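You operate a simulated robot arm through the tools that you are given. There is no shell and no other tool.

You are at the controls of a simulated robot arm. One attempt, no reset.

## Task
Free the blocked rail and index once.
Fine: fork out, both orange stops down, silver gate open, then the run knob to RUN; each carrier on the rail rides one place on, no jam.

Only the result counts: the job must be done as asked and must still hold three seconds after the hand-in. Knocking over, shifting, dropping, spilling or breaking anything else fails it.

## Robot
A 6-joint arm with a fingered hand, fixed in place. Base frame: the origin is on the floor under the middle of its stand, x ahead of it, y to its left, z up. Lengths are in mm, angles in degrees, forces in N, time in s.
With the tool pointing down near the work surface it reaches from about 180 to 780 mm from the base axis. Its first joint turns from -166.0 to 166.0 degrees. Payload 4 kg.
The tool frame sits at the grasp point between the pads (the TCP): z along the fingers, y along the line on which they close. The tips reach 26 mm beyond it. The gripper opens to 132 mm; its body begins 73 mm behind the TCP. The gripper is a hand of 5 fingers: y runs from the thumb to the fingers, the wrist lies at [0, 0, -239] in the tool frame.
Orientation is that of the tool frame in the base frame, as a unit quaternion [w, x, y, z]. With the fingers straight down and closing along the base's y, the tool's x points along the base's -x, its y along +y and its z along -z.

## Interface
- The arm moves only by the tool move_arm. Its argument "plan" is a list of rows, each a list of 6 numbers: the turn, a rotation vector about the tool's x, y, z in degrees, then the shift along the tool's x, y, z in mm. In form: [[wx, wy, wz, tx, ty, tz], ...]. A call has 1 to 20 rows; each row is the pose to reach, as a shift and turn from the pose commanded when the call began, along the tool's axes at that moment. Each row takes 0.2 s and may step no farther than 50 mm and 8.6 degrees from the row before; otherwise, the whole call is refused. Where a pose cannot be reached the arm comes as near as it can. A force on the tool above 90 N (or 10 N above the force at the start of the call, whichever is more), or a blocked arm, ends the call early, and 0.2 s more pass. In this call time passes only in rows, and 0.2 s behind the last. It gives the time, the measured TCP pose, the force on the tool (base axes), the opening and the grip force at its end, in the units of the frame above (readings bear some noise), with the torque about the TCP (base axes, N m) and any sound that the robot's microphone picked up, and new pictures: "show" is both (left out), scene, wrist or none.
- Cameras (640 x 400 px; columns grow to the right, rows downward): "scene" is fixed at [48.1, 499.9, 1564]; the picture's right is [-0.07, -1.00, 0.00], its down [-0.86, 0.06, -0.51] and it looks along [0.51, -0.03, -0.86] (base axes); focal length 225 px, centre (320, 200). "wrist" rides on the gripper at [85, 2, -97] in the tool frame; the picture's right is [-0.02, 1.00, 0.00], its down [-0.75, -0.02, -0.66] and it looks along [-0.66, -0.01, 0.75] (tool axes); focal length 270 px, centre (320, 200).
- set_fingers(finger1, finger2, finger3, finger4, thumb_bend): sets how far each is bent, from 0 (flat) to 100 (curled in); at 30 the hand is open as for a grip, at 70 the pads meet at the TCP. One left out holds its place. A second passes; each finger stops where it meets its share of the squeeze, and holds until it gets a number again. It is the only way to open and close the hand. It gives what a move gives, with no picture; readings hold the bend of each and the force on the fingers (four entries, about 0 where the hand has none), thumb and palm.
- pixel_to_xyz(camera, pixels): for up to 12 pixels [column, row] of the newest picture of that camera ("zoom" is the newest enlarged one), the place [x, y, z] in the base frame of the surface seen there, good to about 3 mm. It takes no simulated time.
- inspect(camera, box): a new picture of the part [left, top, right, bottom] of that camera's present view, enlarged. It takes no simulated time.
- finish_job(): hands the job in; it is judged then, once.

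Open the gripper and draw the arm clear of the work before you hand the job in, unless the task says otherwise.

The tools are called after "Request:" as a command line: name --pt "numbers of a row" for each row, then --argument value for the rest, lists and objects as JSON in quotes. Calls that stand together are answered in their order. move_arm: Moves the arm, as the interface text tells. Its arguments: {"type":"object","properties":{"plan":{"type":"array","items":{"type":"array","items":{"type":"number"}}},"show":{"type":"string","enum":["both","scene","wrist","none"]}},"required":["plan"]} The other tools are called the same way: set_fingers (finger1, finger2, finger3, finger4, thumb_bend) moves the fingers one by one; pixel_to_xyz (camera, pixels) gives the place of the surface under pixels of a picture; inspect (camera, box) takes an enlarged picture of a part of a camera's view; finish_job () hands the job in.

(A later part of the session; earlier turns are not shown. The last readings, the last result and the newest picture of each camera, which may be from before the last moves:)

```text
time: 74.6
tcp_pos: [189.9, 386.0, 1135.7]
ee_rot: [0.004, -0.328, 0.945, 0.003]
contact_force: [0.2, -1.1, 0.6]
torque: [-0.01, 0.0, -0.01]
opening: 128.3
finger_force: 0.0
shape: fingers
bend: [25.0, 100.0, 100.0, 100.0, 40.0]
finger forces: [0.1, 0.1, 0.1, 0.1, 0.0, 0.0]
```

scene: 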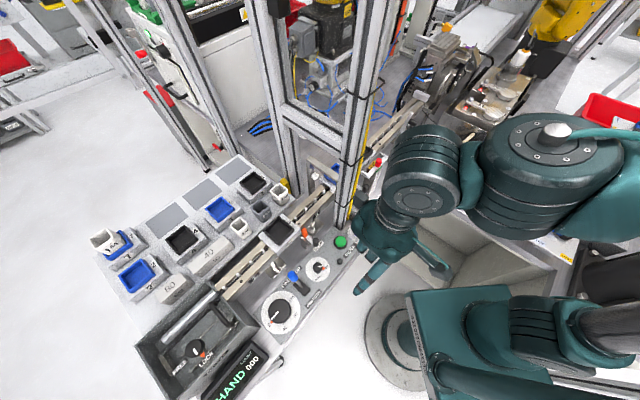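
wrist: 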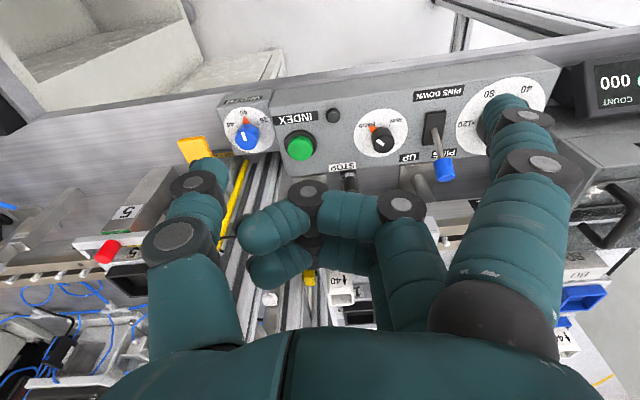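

Yaw is now +38° with perfect tracking and a good view of the panel (run knob at (380,138)). Continuing rotation toward +145°.

Request:
move_arm --pt "0 0 -8.4 0 0 0" --pt "0 0 -16.8 0 0 0" --pt "0 0 -25.2 0 0 0" --pt "0 0 -33.6 0 0 0" --pt "0 0 -42 0 0 0" --pt "0 0 -50.4 0 0 0" --pt "0 0 -58.8 0 0 0" --pt "0 0 -67.2 0 0 0"

```text
time: 76.4
tcp_pos: [189.5, 383.9, 1136.5]
ee_rot: [-0.005, 0.796, -0.605, -0.001]
contact_force: [-0.3, 0.1, -0.1]
torque: [-0.01, 0.03, 0.0]
opening: 128.3
finger_force: 0.0
shape: fingers
bend: [25.0, 100.0, 100.0, 100.0, 40.0]
finger forces: [0.0, 0.0, 0.0, 0.1, 0.1, 0.1]
```

scene: 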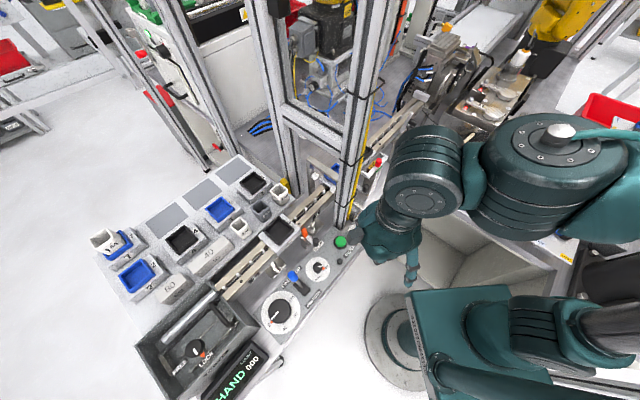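
wrist: 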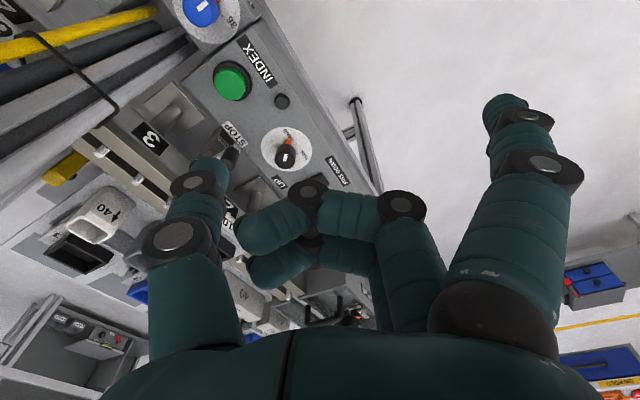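

Yaw ≈105°, still tracking well. Continue another ~60° to yaw ≈165°.

Request:
move_arm --pt "0 0 -8.5 0 0 0" --pt "0 0 -17 0 0 0" --pt "0 0 -25.5 0 0 0" --pt "0 0 -34 0 0 0" --pt "0 0 -42.5 0 0 0" --pt "0 0 -51 0 0 0" --pt "0 0 -59.5 0 0 0"

```text
time: 78.0
tcp_pos: [171.7, 401.8, 1175.8]
ee_rot: [-0.002, 0.99, -0.137, -0.027]
contact_force: [-0.7, 0.3, -0.8]
torque: [-0.01, 0.01, 0.03]
opening: 128.6
finger_force: 0.0
shape: fingers
bend: [25.0, 100.0, 100.0, 100.0, 40.0]
finger forces: [0.2, 0.0, 0.0, 0.0, 0.1, 0.1]
out of reach, approached as far as the arm can: row 6, 7
```

scene: 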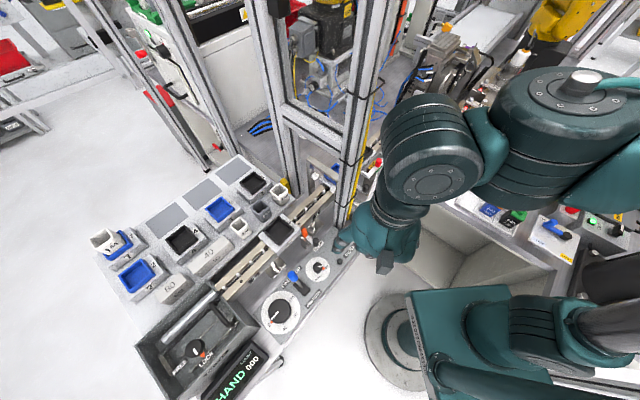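
wrist: 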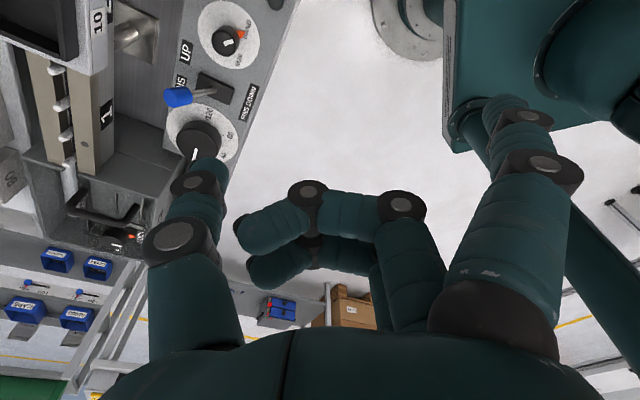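

Yaw limit is about +148° here (rows 6–7 out of reach). I'll rotate back 22° to yaw ≈143°, which still gives room to turn the knob, and confirm tracking.

Request:
move_arm --pt "0 0 8 0 0 0" --pt "0 0 16 0 0 0" --pt "0 0 22 0 0 0"

```text
time: 78.8
tcp_pos: [172.3, 402.2, 1174.7]
ee_rot: [0.003, 0.946, -0.324, -0.029]
contact_force: [0.2, 0.1, -0.4]
torque: [-0.01, 0.02, 0.02]
opening: 127.9
finger_force: 0.1
shape: fingers
bend: [25.0, 100.0, 100.0, 100.0, 40.0]
finger forces: [0.0, 0.0, 0.1, 0.0, 0.0, 0.1]
```

scene: 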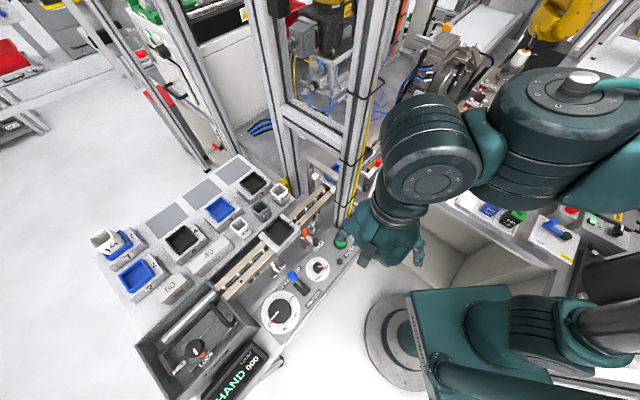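
wrist: 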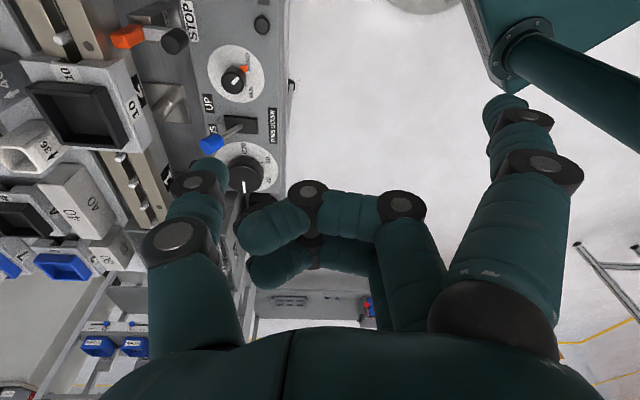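

Yaw ≈142° tracks fine. I'll set a three-digit pinch (thumb, f2, f3 half open), straighten the slight tilt, and move above the run knob at (207,496).

Request:
set_fingers --finger1 20 --finger2 50 --finger3 50 --finger4 100 --thumb_bend 50

Request:
move_arm --pt "0.4 0.8 -1 -8 -24 25" --pt "0.7 1.5 -2 -16 -48 50" --pt "1.1 2.3 -3 -24 -72 75" --pt "1.4 3.0 -4 -32 -95.5 95"

Request:
inspect --camera "wrist" --box '[220, 60, 420, 200]'

```text
time: 79.8
tcp_pos: [171.2, 401.2, 1175.1]
ee_rot: [0.002, 0.945, -0.325, -0.028]
contact_force: [0.2, 0.2, 0.8]
torque: [-0.03, -0.02, 0.01]
opening: 117.6
finger_force: 0.1
shape: fingers
bend: [20.0, 50.0, 50.0, 100.0, 50.0]
finger forces: [0.0, 0.0, 0.1, 0.0, 0.0, 0.0]
```

```text
time: 80.8
tcp_pos: [198.6, 496.3, 1079.8]
ee_rot: [-0.001, 0.957, -0.291, 0.002]
contact_force: [0.2, -0.2, -0.2]
torque: [0.03, 0.02, 0.0]
opening: 117.5
finger_force: 0.0
shape: fingers
bend: [20.0, 50.0, 50.0, 100.0, 50.0]
finger forces: [0.0, 0.0, 0.0, 0.0, 0.0, 0.1]
```

scene: 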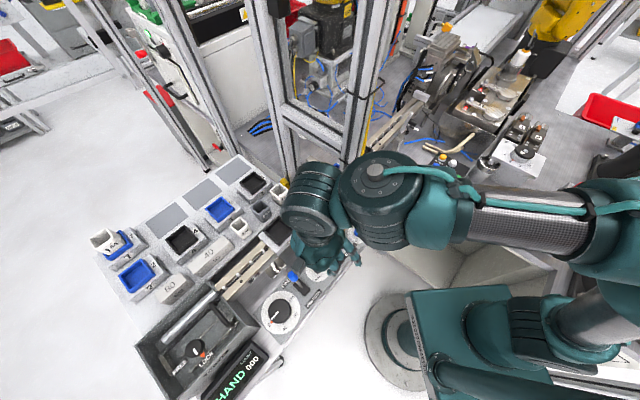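
wrist: 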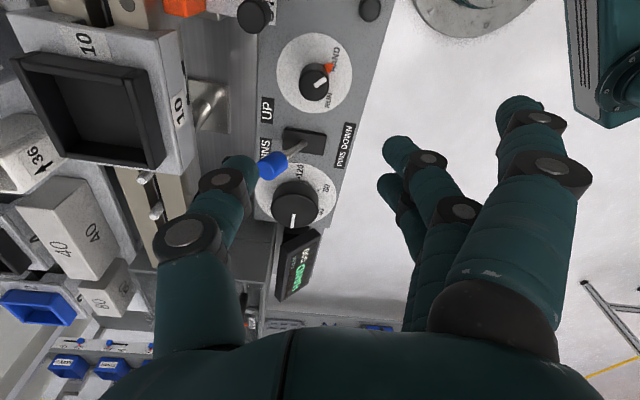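

```text
2.86 times, centred on (320, 130) of wrist
```

zoom: 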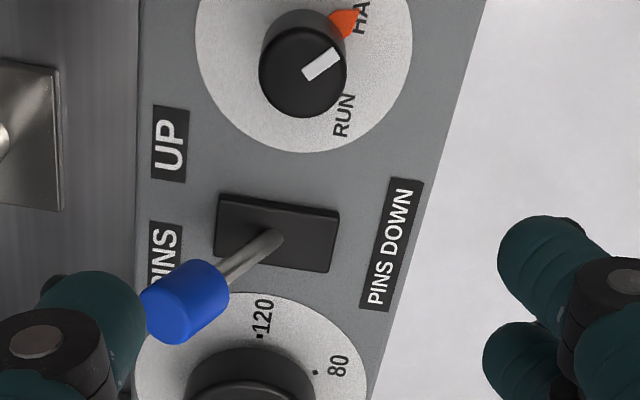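

Good view of the run knob at (316,80) from this pose. I'll re-measure the knob centre and check lever clearance.

Request:
pixel_to_xyz --camera "zoom" --pixels '[[303, 75], [303, 110], [265, 70], [345, 65], [303, 40], [345, 20], [185, 300], [200, 330], [110, 300], [520, 260], [510, 340], [270, 240]]'

```text
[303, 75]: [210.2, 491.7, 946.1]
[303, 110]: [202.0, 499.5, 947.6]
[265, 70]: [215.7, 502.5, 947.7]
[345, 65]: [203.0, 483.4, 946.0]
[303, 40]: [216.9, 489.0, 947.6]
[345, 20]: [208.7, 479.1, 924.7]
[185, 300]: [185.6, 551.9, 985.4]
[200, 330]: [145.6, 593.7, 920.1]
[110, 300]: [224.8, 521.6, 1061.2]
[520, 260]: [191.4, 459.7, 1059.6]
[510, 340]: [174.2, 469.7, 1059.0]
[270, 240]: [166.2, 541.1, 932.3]
```

Knob centre averages to about (208,495). Shifting ~9 mm and lowering to z 1000 for a closer check.

Request:
move_arm --pt "0 0 0 8.5 -4 20" --pt "0 0 0 8.5 -4 50" --pt "0 0 0 8.5 -4 80"

Request:
inspect --camera "wrist" --box '[220, 60, 420, 200]'

Request:
inspect --camera "scene" --box '[260, 190, 390, 310]'

```text
time: 81.6
tcp_pos: [207.6, 496.3, 999.9]
ee_rot: [-0.002, 0.956, -0.292, 0.001]
contact_force: [-0.6, 0.1, 0.0]
torque: [-0.02, 0.01, 0.0]
opening: 117.3
finger_force: 0.0
shape: fingers
bend: [20.0, 50.0, 50.0, 100.0, 50.0]
finger forces: [0.1, 0.0, 0.1, 0.0, 0.0, 0.0]
```

scene: 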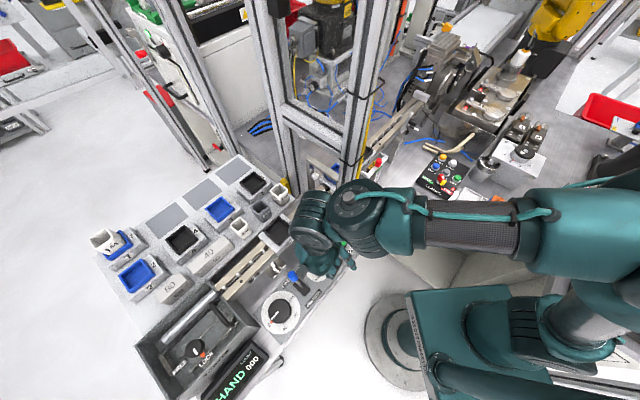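
wrist: 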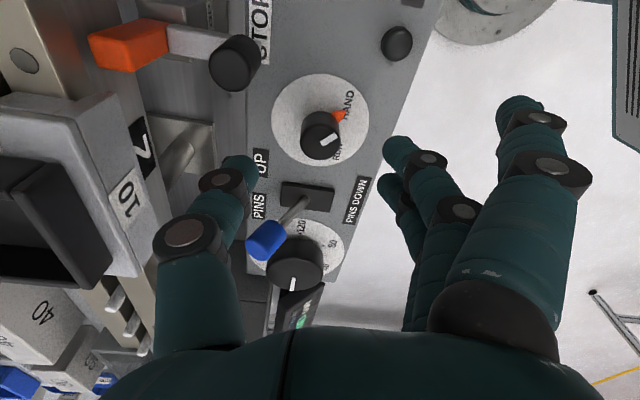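

```text
2.86 times, centred on (320, 130) of wrist
```

zoom: 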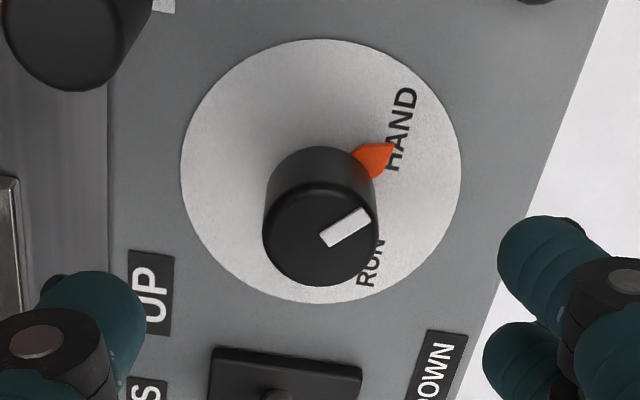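

```text
3.33 times, centred on (325, 250) of scene
```

zoom: 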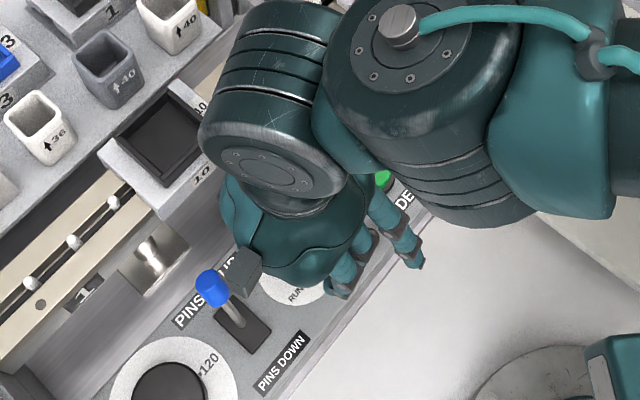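

The hand's black box (–x side) looks close to the blue lever in projection; I'll measure its actual position and the knob top again.

Request:
pixel_to_xyz --camera "zoom" --pixels '[[245, 265], [240, 285], [235, 255], [208, 285], [260, 300], [280, 250], [330, 290], [150, 170]]'

Request:
pixel_to_xyz --camera "wrist" --pixels '[[319, 140], [303, 140], [337, 140], [319, 157], [319, 124], [333, 130], [237, 55], [265, 240], [240, 160], [395, 140], [387, 180], [340, 115]]'

```text
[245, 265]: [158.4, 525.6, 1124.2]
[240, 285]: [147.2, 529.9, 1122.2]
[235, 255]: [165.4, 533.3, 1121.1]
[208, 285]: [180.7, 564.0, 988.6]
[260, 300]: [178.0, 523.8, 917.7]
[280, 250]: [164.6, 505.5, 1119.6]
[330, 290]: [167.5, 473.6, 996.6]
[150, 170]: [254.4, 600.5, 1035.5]
```

```text
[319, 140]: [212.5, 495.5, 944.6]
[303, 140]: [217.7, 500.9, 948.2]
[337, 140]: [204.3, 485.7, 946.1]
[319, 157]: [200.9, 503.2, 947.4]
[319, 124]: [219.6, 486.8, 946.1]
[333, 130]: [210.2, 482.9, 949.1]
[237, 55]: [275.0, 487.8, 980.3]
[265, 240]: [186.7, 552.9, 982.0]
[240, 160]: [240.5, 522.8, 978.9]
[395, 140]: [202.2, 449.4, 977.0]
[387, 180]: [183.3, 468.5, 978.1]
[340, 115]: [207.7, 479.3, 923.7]
```

Box clears the lever by ~40 mm, and the knob axis projects within ~2 mm of the tool axis. Descending to grip height (tips ≈ z 930).

Request:
move_arm --pt "0 0 0 1.5 0.5 15" --pt "0 0 0 2.5 0.5 30" --pt "0 0 0 2.5 0.5 42"

Request:
inspect --camera "wrist" --box '[220, 80, 420, 220]'

```text
time: 82.4
tcp_pos: [213.5, 494.1, 957.6]
ee_rot: [-0.003, 0.957, -0.291, 0.002]
contact_force: [-0.2, -1.0, 0.5]
torque: [0.02, 0.03, 0.0]
opening: 117.1
finger_force: 0.0
shape: fingers
bend: [20.0, 50.0, 50.0, 100.0, 50.0]
finger forces: [0.0, 0.0, 0.0, 0.0, 0.0, 0.0]
```

scene: 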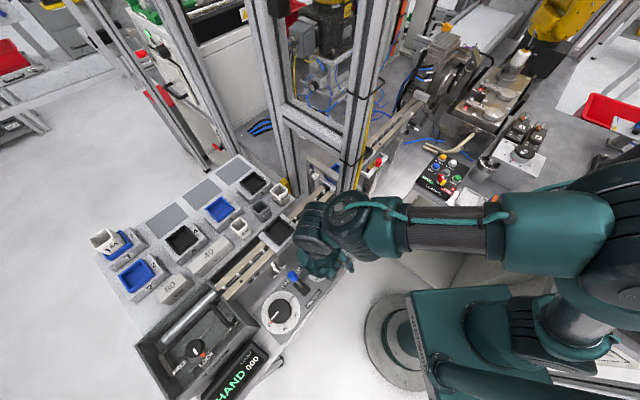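
wrist: 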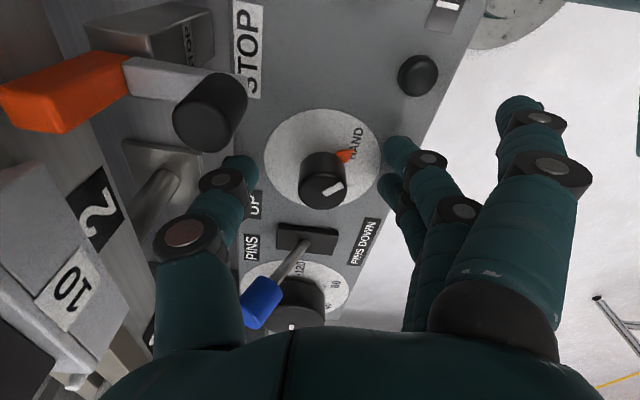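

```text
2.86 times, centred on (320, 150) of wrist
```

zoom: 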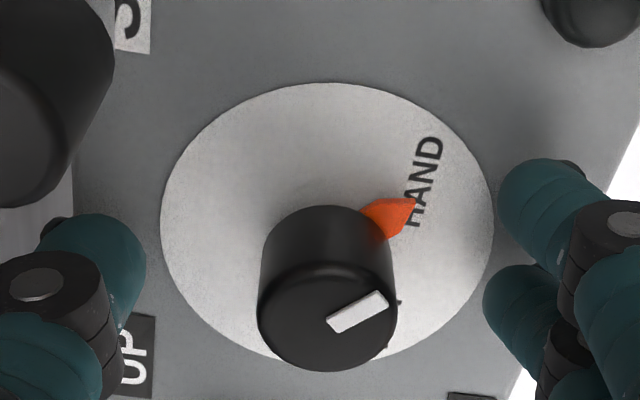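

The knob sits about (−3.4,+1.5) mm in tool x/y; I'll correct by (−2.5,+1.5) and close thumb, f2, f3.

Request:
move_arm --pt "0 0 0 -2.5 1.5 1" --show "none"

Request:
set_fingers --finger2 66 --finger3 66 --thumb_bend 66

Request:
inspect --camera "wrist" --box '[220, 100, 420, 240]'

```text
time: 82.8
tcp_pos: [209.1, 493.5, 955.7]
ee_rot: [-0.002, 0.957, -0.292, 0.001]
contact_force: [-0.2, -0.6, 0.9]
torque: [0.0, 0.03, 0.01]
opening: 117.3
finger_force: 0.0
shape: fingers
bend: [20.0, 50.0, 50.0, 100.0, 50.0]
finger forces: [0.0, 0.0, 0.0, 0.0, 0.0, 0.0]
```

```text
time: 83.8
tcp_pos: [209.8, 493.3, 954.2]
ee_rot: [-0.001, 0.956, -0.292, 0.001]
contact_force: [2.5, 2.4, -1.8]
torque: [0.02, 0.0, 0.02]
opening: 97.1
finger_force: 2.3
shape: fingers
bend: [20.0, 66.0, 65.0, 100.0, 64.0]
finger forces: [0.0, 0.1, 0.8, 0.0, 4.4, 0.0]
```

```text
2.86 times, centred on (320, 170) of wrist
```

zoom: 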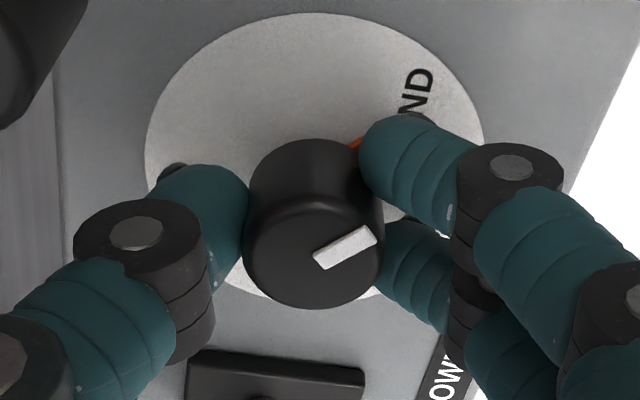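

An excellent three-point grip on the knob. Tightening a bit.

Request:
set_fingers --finger2 74 --finger3 74 --thumb_bend 72

Request:
inspect --camera "wrist" --box '[220, 100, 420, 240]'

```text
time: 84.8
tcp_pos: [208.7, 493.5, 954.6]
ee_rot: [-0.001, 0.957, -0.291, 0.001]
contact_force: [-0.1, 0.0, -9.4]
torque: [-0.06, -0.01, -0.01]
opening: 96.4
finger_force: 11.3
shape: fingers
bend: [20.0, 70.0, 67.0, 100.0, 66.0]
finger forces: [0.1, 4.9, 6.1, 0.0, 11.2, 0.1]
```

```text
2.86 times, centred on (320, 170) of wrist
```

zoom: 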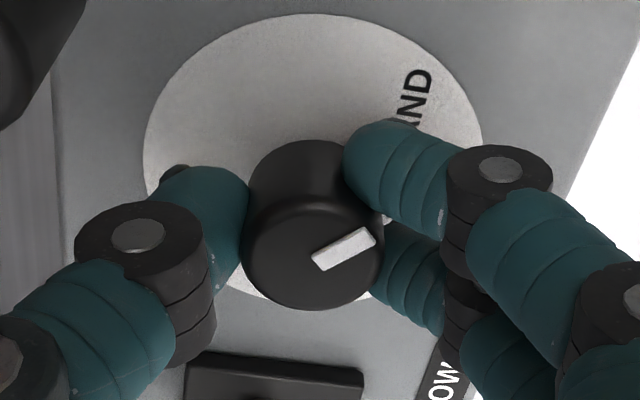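

Balanced grip (thumb 11 N, fingers 5+6 N). Turning clockwise (tool z +) 14° first to verify the knob follows.

Request:
move_arm --pt "0 0 4.7 0 0 0" --pt "0 0 9.4 0 0 0" --pt "0 0 14 0 0 0" --show "wrist"

Request:
inspect --camera "wrist" --box '[220, 100, 420, 240]'

```text
time: 85.6
tcp_pos: [209.4, 493.9, 955.4]
ee_rot: [-0.001, 0.913, -0.407, 0.001]
contact_force: [0.1, -4.2, -12.4]
torque: [-0.11, 0.03, 0.03]
opening: 95.8
finger_force: 10.6
shape: fingers
bend: [20.0, 70.0, 67.0, 100.0, 66.0]
finger forces: [0.0, 6.4, 6.2, 0.1, 8.6, 0.0]
```

wrist: 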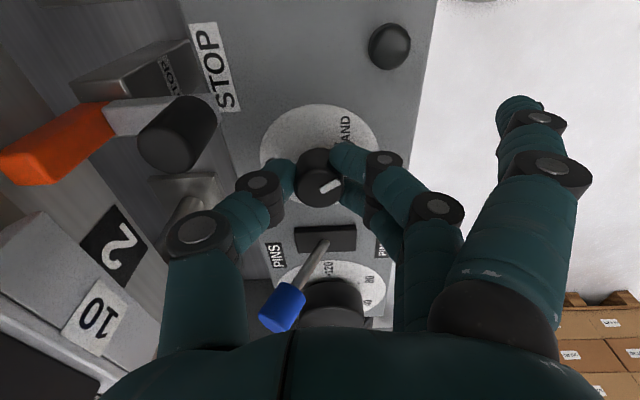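

```text
2.86 times, centred on (320, 170) of wrist
```

zoom: 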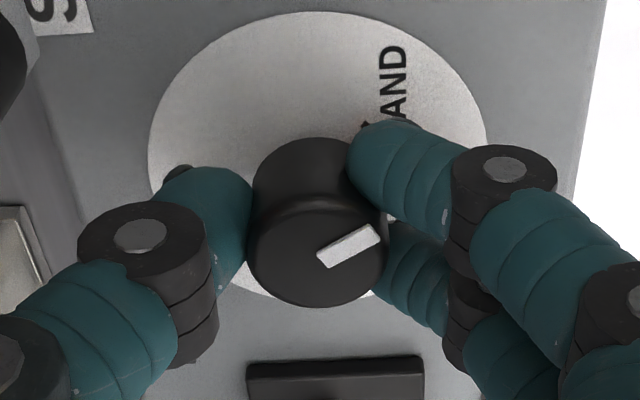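

The knob turns with the hand. Continuing another 18° while watching the thumb's clearance to the stop-1 knob at left.

Request:
move_arm --pt "0 0 6 0 0 0" --pt "0 0 12 0 0 0" --pt "0 0 18 0 0 0" --show "wrist"

Request:
inspect --camera "wrist" --box '[220, 100, 420, 240]'

Request:
inspect --camera "wrist" --box '[100, 60, 300, 260]'

```text
time: 86.4
tcp_pos: [210.1, 493.6, 955.2]
ee_rot: [-0.001, 0.838, -0.545, 0.001]
contact_force: [1.1, -10.3, -8.7]
torque: [-0.18, -0.01, 0.02]
opening: 95.4
finger_force: 12.3
shape: fingers
bend: [20.0, 70.0, 67.0, 100.0, 66.0]
finger forces: [0.0, 9.5, 5.5, 0.0, 9.5, 0.0]
```

wrist: 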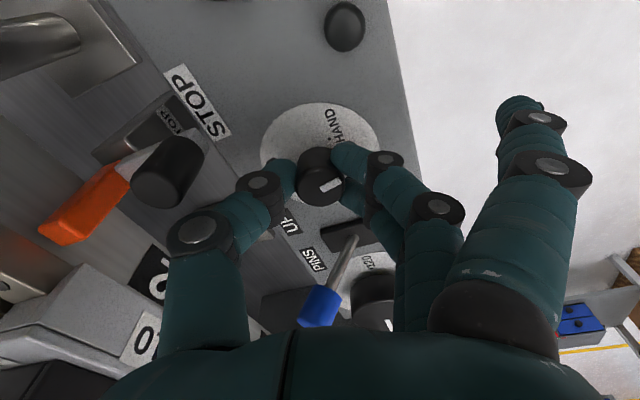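

```text
2.86 times, centred on (320, 170) of wrist
```

zoom: 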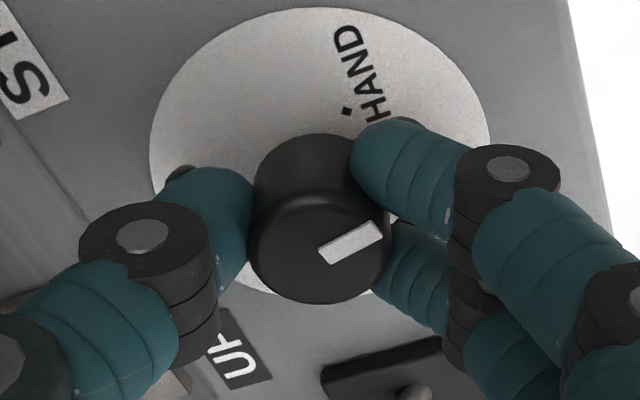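

```text
2.00 times, centred on (200, 160) of wrist
```

zoom: 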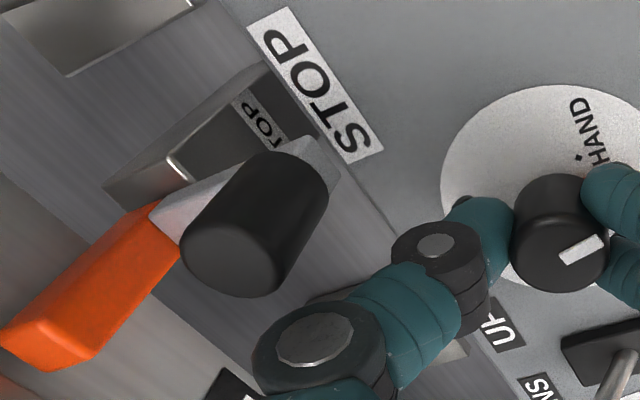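

Knob has turned 32° with the hand. I'll measure thumb-to-stop clearance before turning more.

Request:
pixel_to_xyz --camera "wrist" --pixels '[[195, 228], [172, 240], [180, 215], [215, 205], [240, 195], [165, 175], [185, 150], [150, 190], [140, 180], [200, 155], [170, 290], [225, 225]]'

```text
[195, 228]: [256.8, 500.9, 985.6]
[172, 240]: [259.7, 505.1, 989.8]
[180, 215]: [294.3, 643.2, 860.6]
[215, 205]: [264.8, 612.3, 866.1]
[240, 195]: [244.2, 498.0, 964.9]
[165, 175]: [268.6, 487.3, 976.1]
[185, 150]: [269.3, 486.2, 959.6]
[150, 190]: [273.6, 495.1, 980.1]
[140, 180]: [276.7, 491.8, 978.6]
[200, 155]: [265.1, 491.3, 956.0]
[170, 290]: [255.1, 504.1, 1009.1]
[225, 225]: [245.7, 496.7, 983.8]
```

The thumb joint is only ~6 mm from the stop-1 knob, so I stop here. I'll loosen gently (thumb only slightly), rise above the knob, rotate back and re-grip.

Request:
set_fingers --finger2 52 --finger3 52 --thumb_bend 58

Request:
move_arm --pt "0 0 0 0 0 -12" --pt "0 0 0 0 0 -36" --show "wrist"

Request:
inspect --camera "wrist" --box '[220, 80, 420, 220]'

```text
time: 87.4
tcp_pos: [208.3, 495.5, 956.7]
ee_rot: [-0.001, 0.839, -0.544, 0.002]
contact_force: [-0.4, 0.2, -1.0]
torque: [0.0, -0.01, 0.02]
opening: 105.1
finger_force: 0.1
shape: fingers
bend: [20.0, 52.0, 52.0, 100.0, 57.0]
finger forces: [0.0, 0.0, 0.0, 0.1, 0.0, 0.0]
```

```text
time: 88.0
tcp_pos: [207.7, 496.6, 990.7]
ee_rot: [-0.002, 0.839, -0.544, 0.001]
contact_force: [-0.6, -0.1, 0.0]
torque: [-0.02, -0.03, 0.02]
opening: 105.1
finger_force: 0.2
shape: fingers
bend: [20.0, 52.0, 52.0, 100.0, 57.0]
finger forces: [0.0, 0.0, 0.0, 0.0, 0.0, 0.0]
```

wrist: 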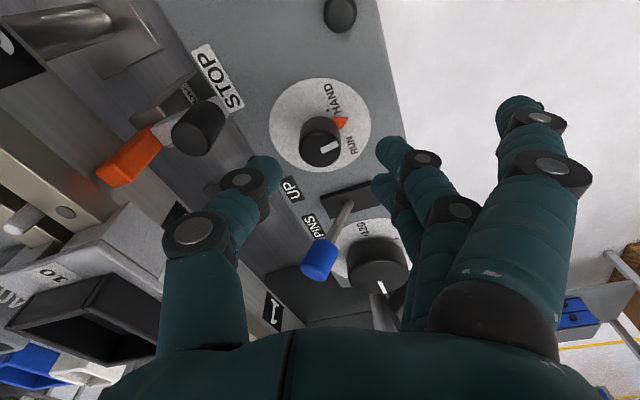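

```text
2.86 times, centred on (320, 150) of wrist
```

zoom: 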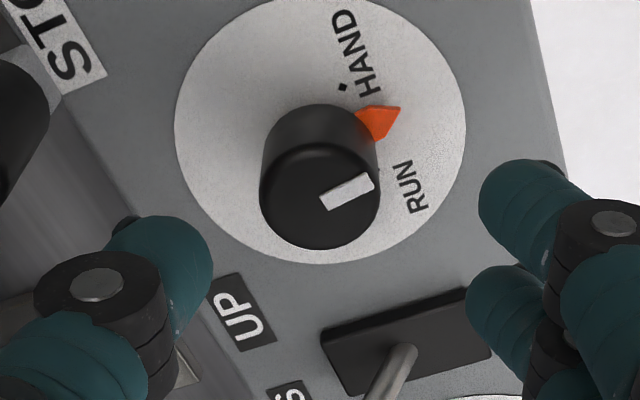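

The knob holds at ~32° (pointer between HAND and RUN). Rotating back 34° at this height for the second stroke.

Request:
move_arm --pt "0 0 -8.5 0 0 0" --pt "0 0 -17 0 0 0" --pt "0 0 -25.5 0 0 0" --pt "0 0 -34 0 0 0" --show "wrist"

Request:
inspect --camera "wrist" --box '[220, 80, 420, 220]'

```text
time: 89.0
tcp_pos: [208.6, 494.6, 991.6]
ee_rot: [-0.002, 0.962, -0.274, 0.002]
contact_force: [0.3, -0.1, -0.2]
torque: [0.0, 0.0, -0.02]
opening: 104.8
finger_force: 0.0
shape: fingers
bend: [20.0, 52.0, 52.0, 100.0, 57.0]
finger forces: [0.0, 0.0, 0.0, 0.0, 0.1, 0.1]
```

wrist: 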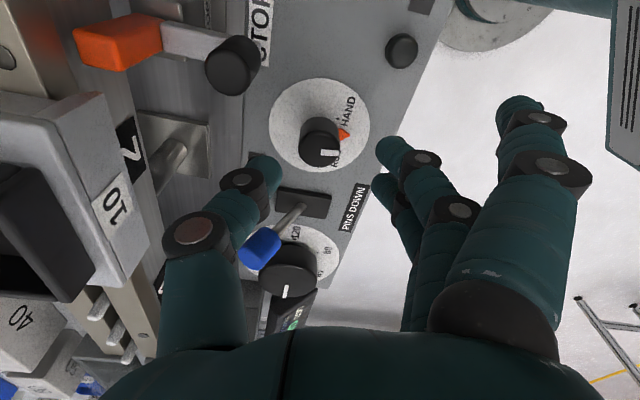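

```text
2.86 times, centred on (320, 150) of wrist
```

zoom: 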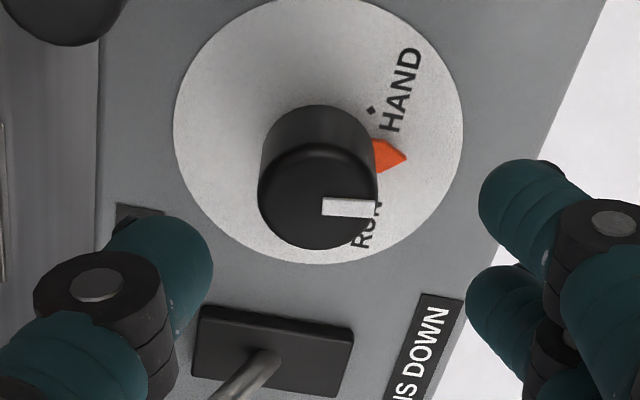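

Knob alignment is as before; descending 35 mm and re-gripping.

Request:
move_arm --pt "0 0 0 0 0 18" --pt "0 0 0 0 0 36" --show "none"

Request:
set_fingers --finger2 66 --finger3 66 --thumb_bend 66

Request:
set_fingers --finger2 74 --finger3 74 --thumb_bend 72

Request:
inspect --camera "wrist" --box '[220, 100, 420, 240]'

```text
time: 89.6
tcp_pos: [207.6, 496.6, 954.0]
ee_rot: [-0.002, 0.962, -0.275, 0.001]
contact_force: [-0.6, 0.0, -0.4]
torque: [-0.01, -0.03, 0.01]
opening: 105.3
finger_force: 0.0
shape: fingers
bend: [20.0, 52.0, 52.0, 100.0, 57.0]
finger forces: [0.0, 0.1, 0.0, 0.0, 0.0, 0.0]
```

```text
time: 90.6
tcp_pos: [208.7, 497.0, 955.6]
ee_rot: [-0.002, 0.961, -0.275, 0.0]
contact_force: [-0.2, 1.0, -2.1]
torque: [0.02, -0.03, 0.02]
opening: 95.5
finger_force: 2.6
shape: fingers
bend: [20.0, 64.0, 65.0, 100.0, 65.0]
finger forces: [0.0, 1.2, 0.8, 0.0, 2.9, 0.0]
```

```text
time: 91.6
tcp_pos: [207.1, 496.1, 955.8]
ee_rot: [-0.001, 0.961, -0.275, 0.002]
contact_force: [-0.8, -1.1, -8.2]
torque: [-0.03, 0.07, -0.02]
opening: 94.4
finger_force: 11.0
shape: fingers
bend: [20.0, 66.0, 68.0, 100.0, 67.0]
finger forces: [0.0, 6.1, 5.5, 0.0, 10.0, 0.0]
```

```text
2.86 times, centred on (320, 170) of wrist
```

zoom: 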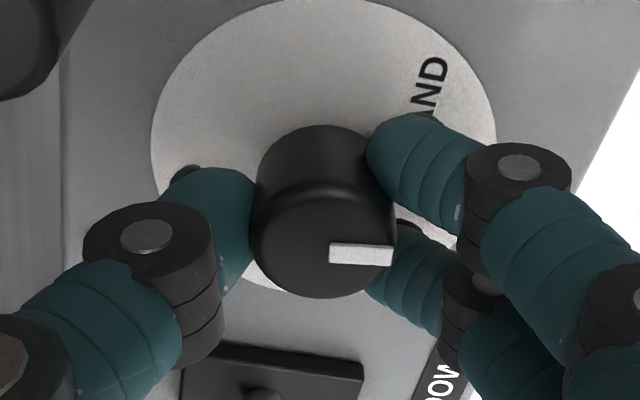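

Solid grip again. Second clockwise stroke of 34°.

Request:
move_arm --pt "0 0 7 0 0 0" --pt "0 0 14 0 0 0" --pt "0 0 21 0 0 0" --pt "0 0 28 0 0 0" --pt "0 0 34 0 0 0" --show "both"

Request:
inspect --camera "wrist" --box '[220, 100, 420, 240]'

```text
time: 92.8
tcp_pos: [208.8, 494.2, 954.7]
ee_rot: [-0.003, 0.839, -0.545, 0.001]
contact_force: [-5.8, 12.3, -11.8]
torque: [0.26, 0.13, -0.02]
opening: 95.0
finger_force: 11.9
shape: fingers
bend: [20.0, 66.0, 68.0, 100.0, 66.0]
finger forces: [0.0, 4.4, 8.7, 0.0, 11.1, 0.0]
```

scene: 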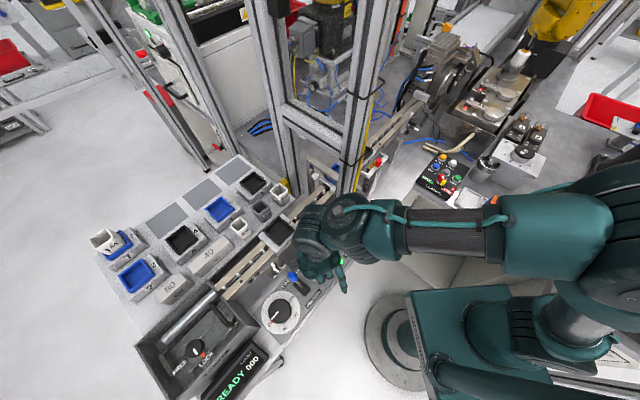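
wrist: 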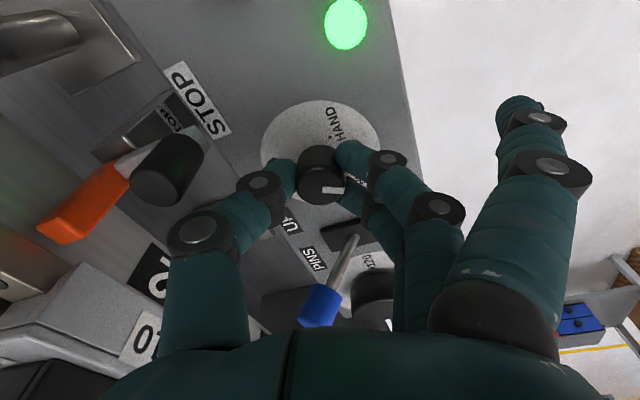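

```text
2.86 times, centred on (320, 170) of wrist
```

zoom: 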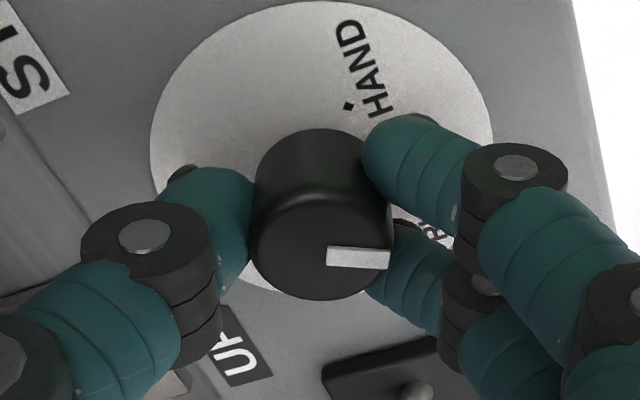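

The display now reads READY 000 and the lamp turned green, so RUN is already registered at ~66°. I'll make a third stroke to seat the knob fully at RUN: loosen, rise, rotate back.

Request:
set_fingers --finger2 52 --finger3 52 --thumb_bend 58

Request:
move_arm --pt "0 0 0 0 0 -12" --pt "0 0 0 0 0 -36" --pt "0 0 -8.5 0 0 -36" --pt "0 0 -17 0 0 -36" --pt "0 0 -25.5 0 0 -36" --pt "0 0 -34 0 0 -36" --show "both"

Request:
inspect --camera "wrist" --box '[220, 80, 420, 220]'

Request:
inspect --camera "scene" --box '[190, 330, 310, 400]'

```text
time: 93.8
tcp_pos: [208.1, 495.2, 955.3]
ee_rot: [-0.002, 0.839, -0.544, 0.001]
contact_force: [-0.3, -0.3, -0.5]
torque: [0.03, -0.01, -0.02]
opening: 104.8
finger_force: 0.1
shape: fingers
bend: [20.0, 52.0, 52.0, 100.0, 57.0]
finger forces: [0.0, 0.0, 0.0, 0.0, 0.0, 0.1]
```

```text
time: 95.2
tcp_pos: [209.2, 495.0, 991.6]
ee_rot: [-0.001, 0.962, -0.274, 0.001]
contact_force: [0.1, 0.1, 0.2]
torque: [0.02, 0.01, -0.02]
opening: 104.8
finger_force: 0.1
shape: fingers
bend: [20.0, 52.0, 52.0, 100.0, 57.0]
finger forces: [0.0, 0.1, 0.0, 0.0, 0.0, 0.0]
```

scene: 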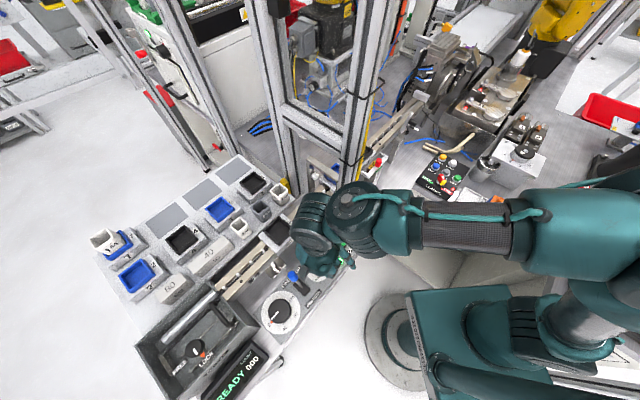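
wrist: 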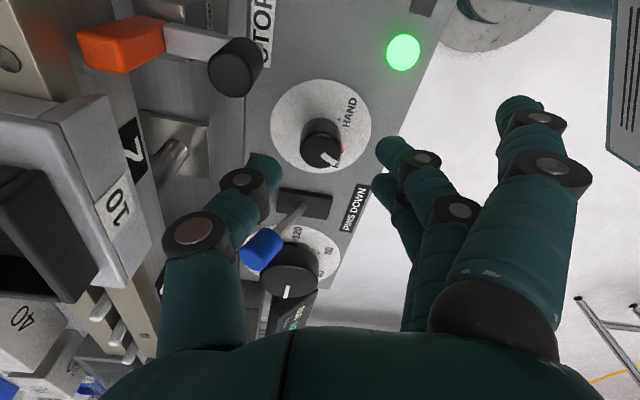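

```text
2.86 times, centred on (320, 150) of wrist
```

zoom: 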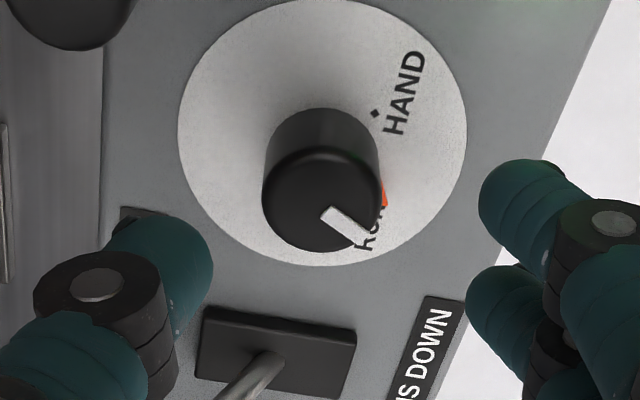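

```text
5.33 times, centred on (250, 365) of scene
```

zoom: 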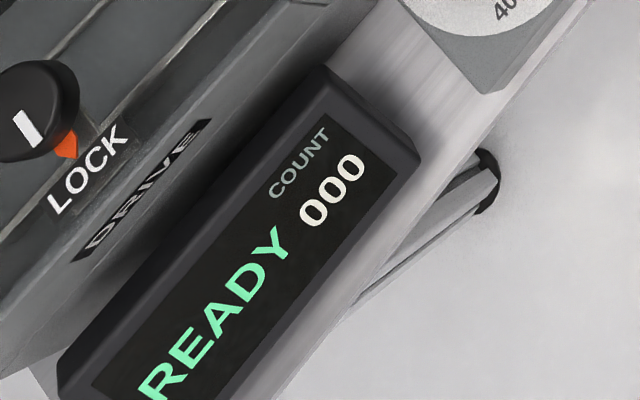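

READY 000 is displayed. Third stroke: descend, grip, and turn the remaining ~27°.

Request:
move_arm --pt "0 0 0 0 0 18" --pt "0 0 0 0 0 36" --show "none"

Request:
set_fingers --finger2 66 --finger3 66 --thumb_bend 66

Request:
set_fingers --finger2 74 --finger3 74 --thumb_bend 72

Request:
move_arm --pt "0 0 6 0 0 0" --pt "0 0 12 0 0 0" --pt "0 0 18 0 0 0" --pt "0 0 23 0 0 0" --show "both"

Request:
inspect --camera "wrist" --box '[220, 100, 420, 240]'

```text
time: 95.8
tcp_pos: [210.9, 494.6, 955.3]
ee_rot: [-0.001, 0.961, -0.275, 0.002]
contact_force: [-0.3, -0.1, 0.4]
torque: [0.05, -0.01, -0.01]
opening: 104.8
finger_force: 0.1
shape: fingers
bend: [20.0, 52.0, 52.0, 100.0, 57.0]
finger forces: [0.0, 0.1, 0.0, 0.1, 0.0, 0.1]
```

```text
time: 96.8
tcp_pos: [209.2, 494.3, 955.3]
ee_rot: [-0.002, 0.962, -0.274, 0.001]
contact_force: [0.7, 1.3, -2.5]
torque: [-0.04, -0.01, -0.03]
opening: 95.9
finger_force: 2.4
shape: fingers
bend: [20.0, 65.0, 64.0, 100.0, 64.0]
finger forces: [0.1, 0.4, 1.3, 0.0, 3.2, 0.1]
```

```text
time: 97.8
tcp_pos: [209.3, 494.1, 954.6]
ee_rot: [-0.001, 0.962, -0.274, 0.002]
contact_force: [-0.2, -1.8, -8.1]
torque: [-0.04, 0.0, -0.01]
opening: 95.1
finger_force: 11.2
shape: fingers
bend: [20.0, 69.0, 66.0, 100.0, 66.0]
finger forces: [0.0, 5.3, 6.4, 0.0, 10.0, 0.0]
```

```text
time: 98.8
tcp_pos: [208.7, 494.0, 954.0]
ee_rot: [-0.001, 0.887, -0.461, 0.0]
contact_force: [5.9, -5.3, -7.3]
torque: [-0.13, -0.07, 0.18]
opening: 95.4
finger_force: 12.8
shape: fingers
bend: [20.0, 69.0, 66.0, 100.0, 66.0]
finger forces: [0.1, 9.7, 4.8, 0.1, 11.3, 0.0]
```

scene: 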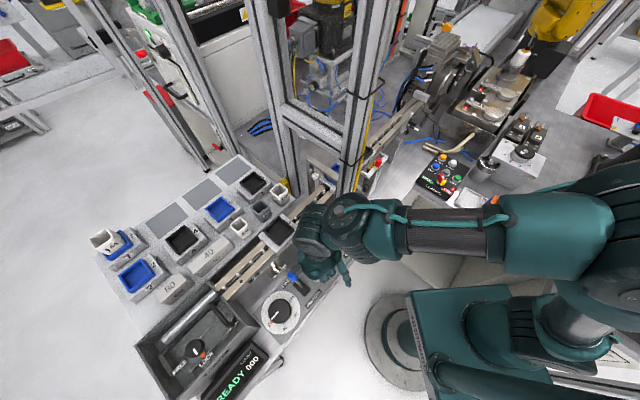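
wrist: 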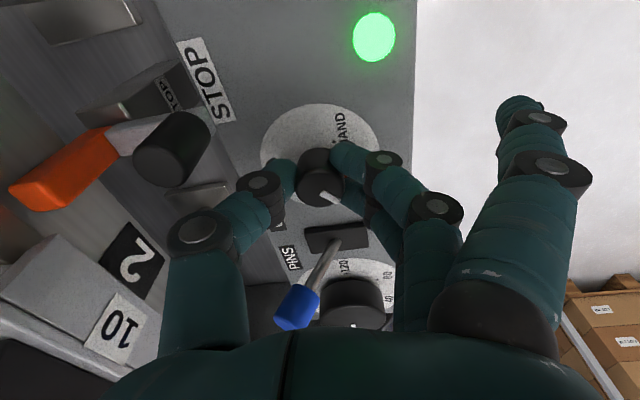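

```text
2.86 times, centred on (320, 170) of wrist
```

zoom: 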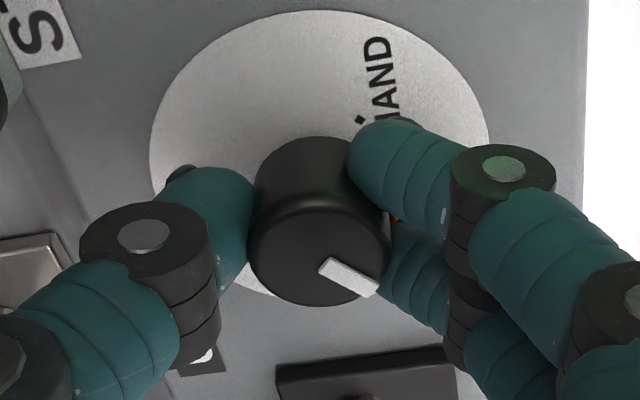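

Torque rose to 0.18 N·m and the digits began slipping: the knob is at its RUN end stop. Releasing and rising to check the pointer.

Request:
set_fingers --finger2 52 --finger3 52 --thumb_bend 57

Request:
move_arm --pt "0 0 0 0 0 -12" --pt "0 0 0 0 0 -40" --pt "0 0 0 0 0 -85" --pt "0 0 0 0 10 -125" --show "both"

Request:
inspect --camera "wrist" --box '[220, 30, 420, 170]'

Request:
inspect --camera "scene" --box '[220, 150, 420, 300]'

```text
time: 99.8
tcp_pos: [209.4, 494.9, 955.7]
ee_rot: [-0.003, 0.887, -0.461, 0.001]
contact_force: [0.1, 0.0, 0.7]
torque: [-0.01, 0.02, 0.02]
opening: 106.6
finger_force: 0.0
shape: fingers
bend: [20.0, 52.0, 52.0, 100.0, 56.0]
finger forces: [0.0, 0.0, 0.1, 0.0, 0.1, 0.1]
```

```text
time: 100.8
tcp_pos: [197.2, 491.6, 1079.1]
ee_rot: [-0.002, 0.887, -0.461, 0.001]
contact_force: [0.7, 0.5, -0.1]
torque: [0.0, -0.04, 0.0]
opening: 106.8
finger_force: 0.0
shape: fingers
bend: [20.0, 52.0, 52.0, 100.0, 56.0]
finger forces: [0.1, 0.1, 0.1, 0.1, 0.0, 0.0]
```

scene: 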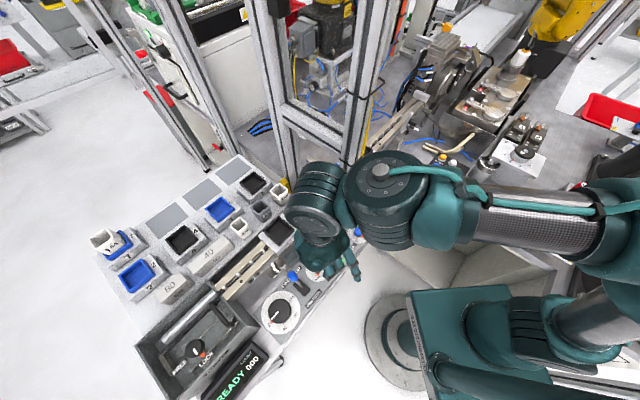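
wrist: 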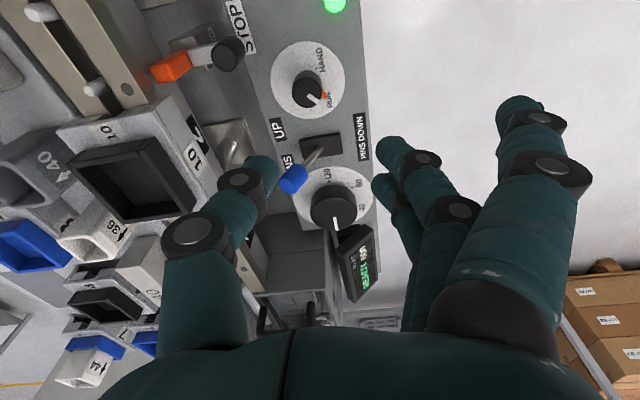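

```text
2.86 times, centred on (320, 100) of wrist
```

zoom: 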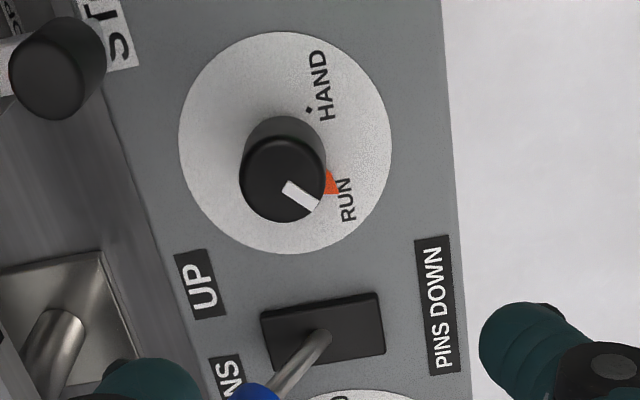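

```text
2.67 times, centred on (320, 225) of scene
```

zoom: 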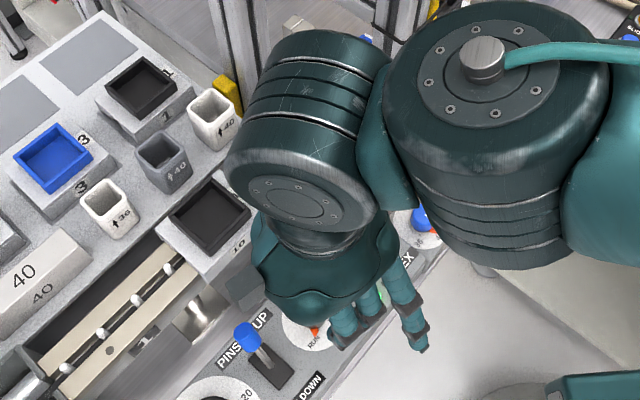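

The pointer is at RUN, the lamp is green and the display shows READY 000, so one press of INDEX should index once. I'll move back and rotate the hand to yaw ≈ −20° to press INDEX with f1 from the operator side.

Request:
set_fingers --finger1 25 --finger2 100 --finger3 100 --finger4 100 --thumb_bend 40

Request:
move_arm --pt "0 0 0 26 21 -20" --pt "0 0 0 52 42 -40" --pt "0 0 0 78.6 63.8 -61" --pt "0 0 8.5 78.6 63.8 -61" --pt "0 0 17 78.6 63.8 -61" --pt "0 0 25.5 78.6 63.8 -61" --pt "0 0 34 78.6 63.8 -61" --pt "0 0 42.5 78.6 63.8 -61" --pt "0 0 51 78.6 63.8 -61" --pt "0 0 59.5 78.6 63.8 -61" --pt "0 0 68 78.6 63.8 -61" --pt "0 0 76.5 78.6 63.8 -61" --pt "0 0 85 78.6 63.8 -61" --pt "0 0 93.5 78.6 63.8 -61" --pt "0 0 102 78.6 63.8 -61" --pt "0 0 110.5 78.6 63.8 -61" --pt "0 0 119 78.6 63.8 -61" --pt "0 0 127.5 78.6 63.8 -61" --pt "0 0 136 78.6 63.8 -61" --pt "0 0 144.5 78.6 63.8 -61"

```text
time: 101.8
tcp_pos: [197.0, 492.5, 1078.2]
ee_rot: [-0.002, 0.887, -0.461, 0.002]
contact_force: [-0.5, -0.2, -0.6]
torque: [0.04, 0.0, -0.01]
opening: 128.1
finger_force: 0.1
shape: fingers
bend: [25.0, 100.0, 100.0, 100.0, 40.0]
finger forces: [0.0, 0.0, 0.0, 0.0, 0.1, 0.0]
```

```text
time: 106.0
tcp_pos: [191.5, 388.1, 1142.5]
ee_rot: [0.002, 0.17, 0.986, 0.002]
contact_force: [0.6, 0.7, -0.3]
torque: [0.0, -0.01, 0.02]
opening: 128.1
finger_force: 0.1
shape: fingers
bend: [25.0, 100.0, 100.0, 100.0, 40.0]
finger forces: [0.0, 0.1, 0.1, 0.0, 0.0, 0.0]
```

scene: 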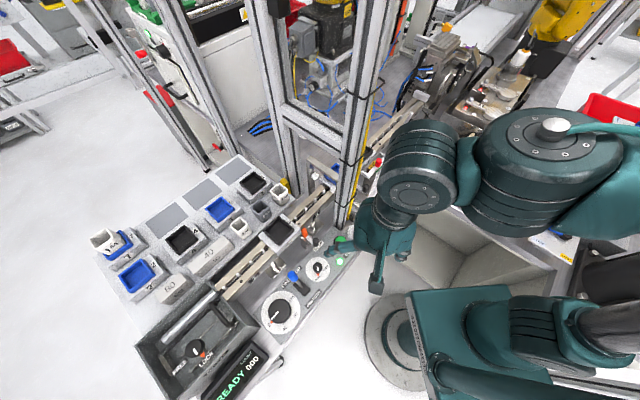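
wrist: 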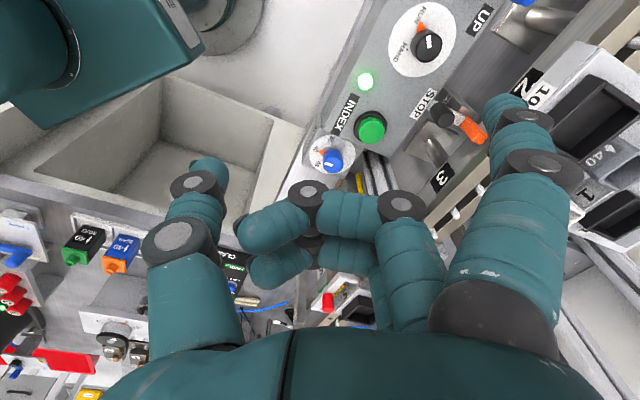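

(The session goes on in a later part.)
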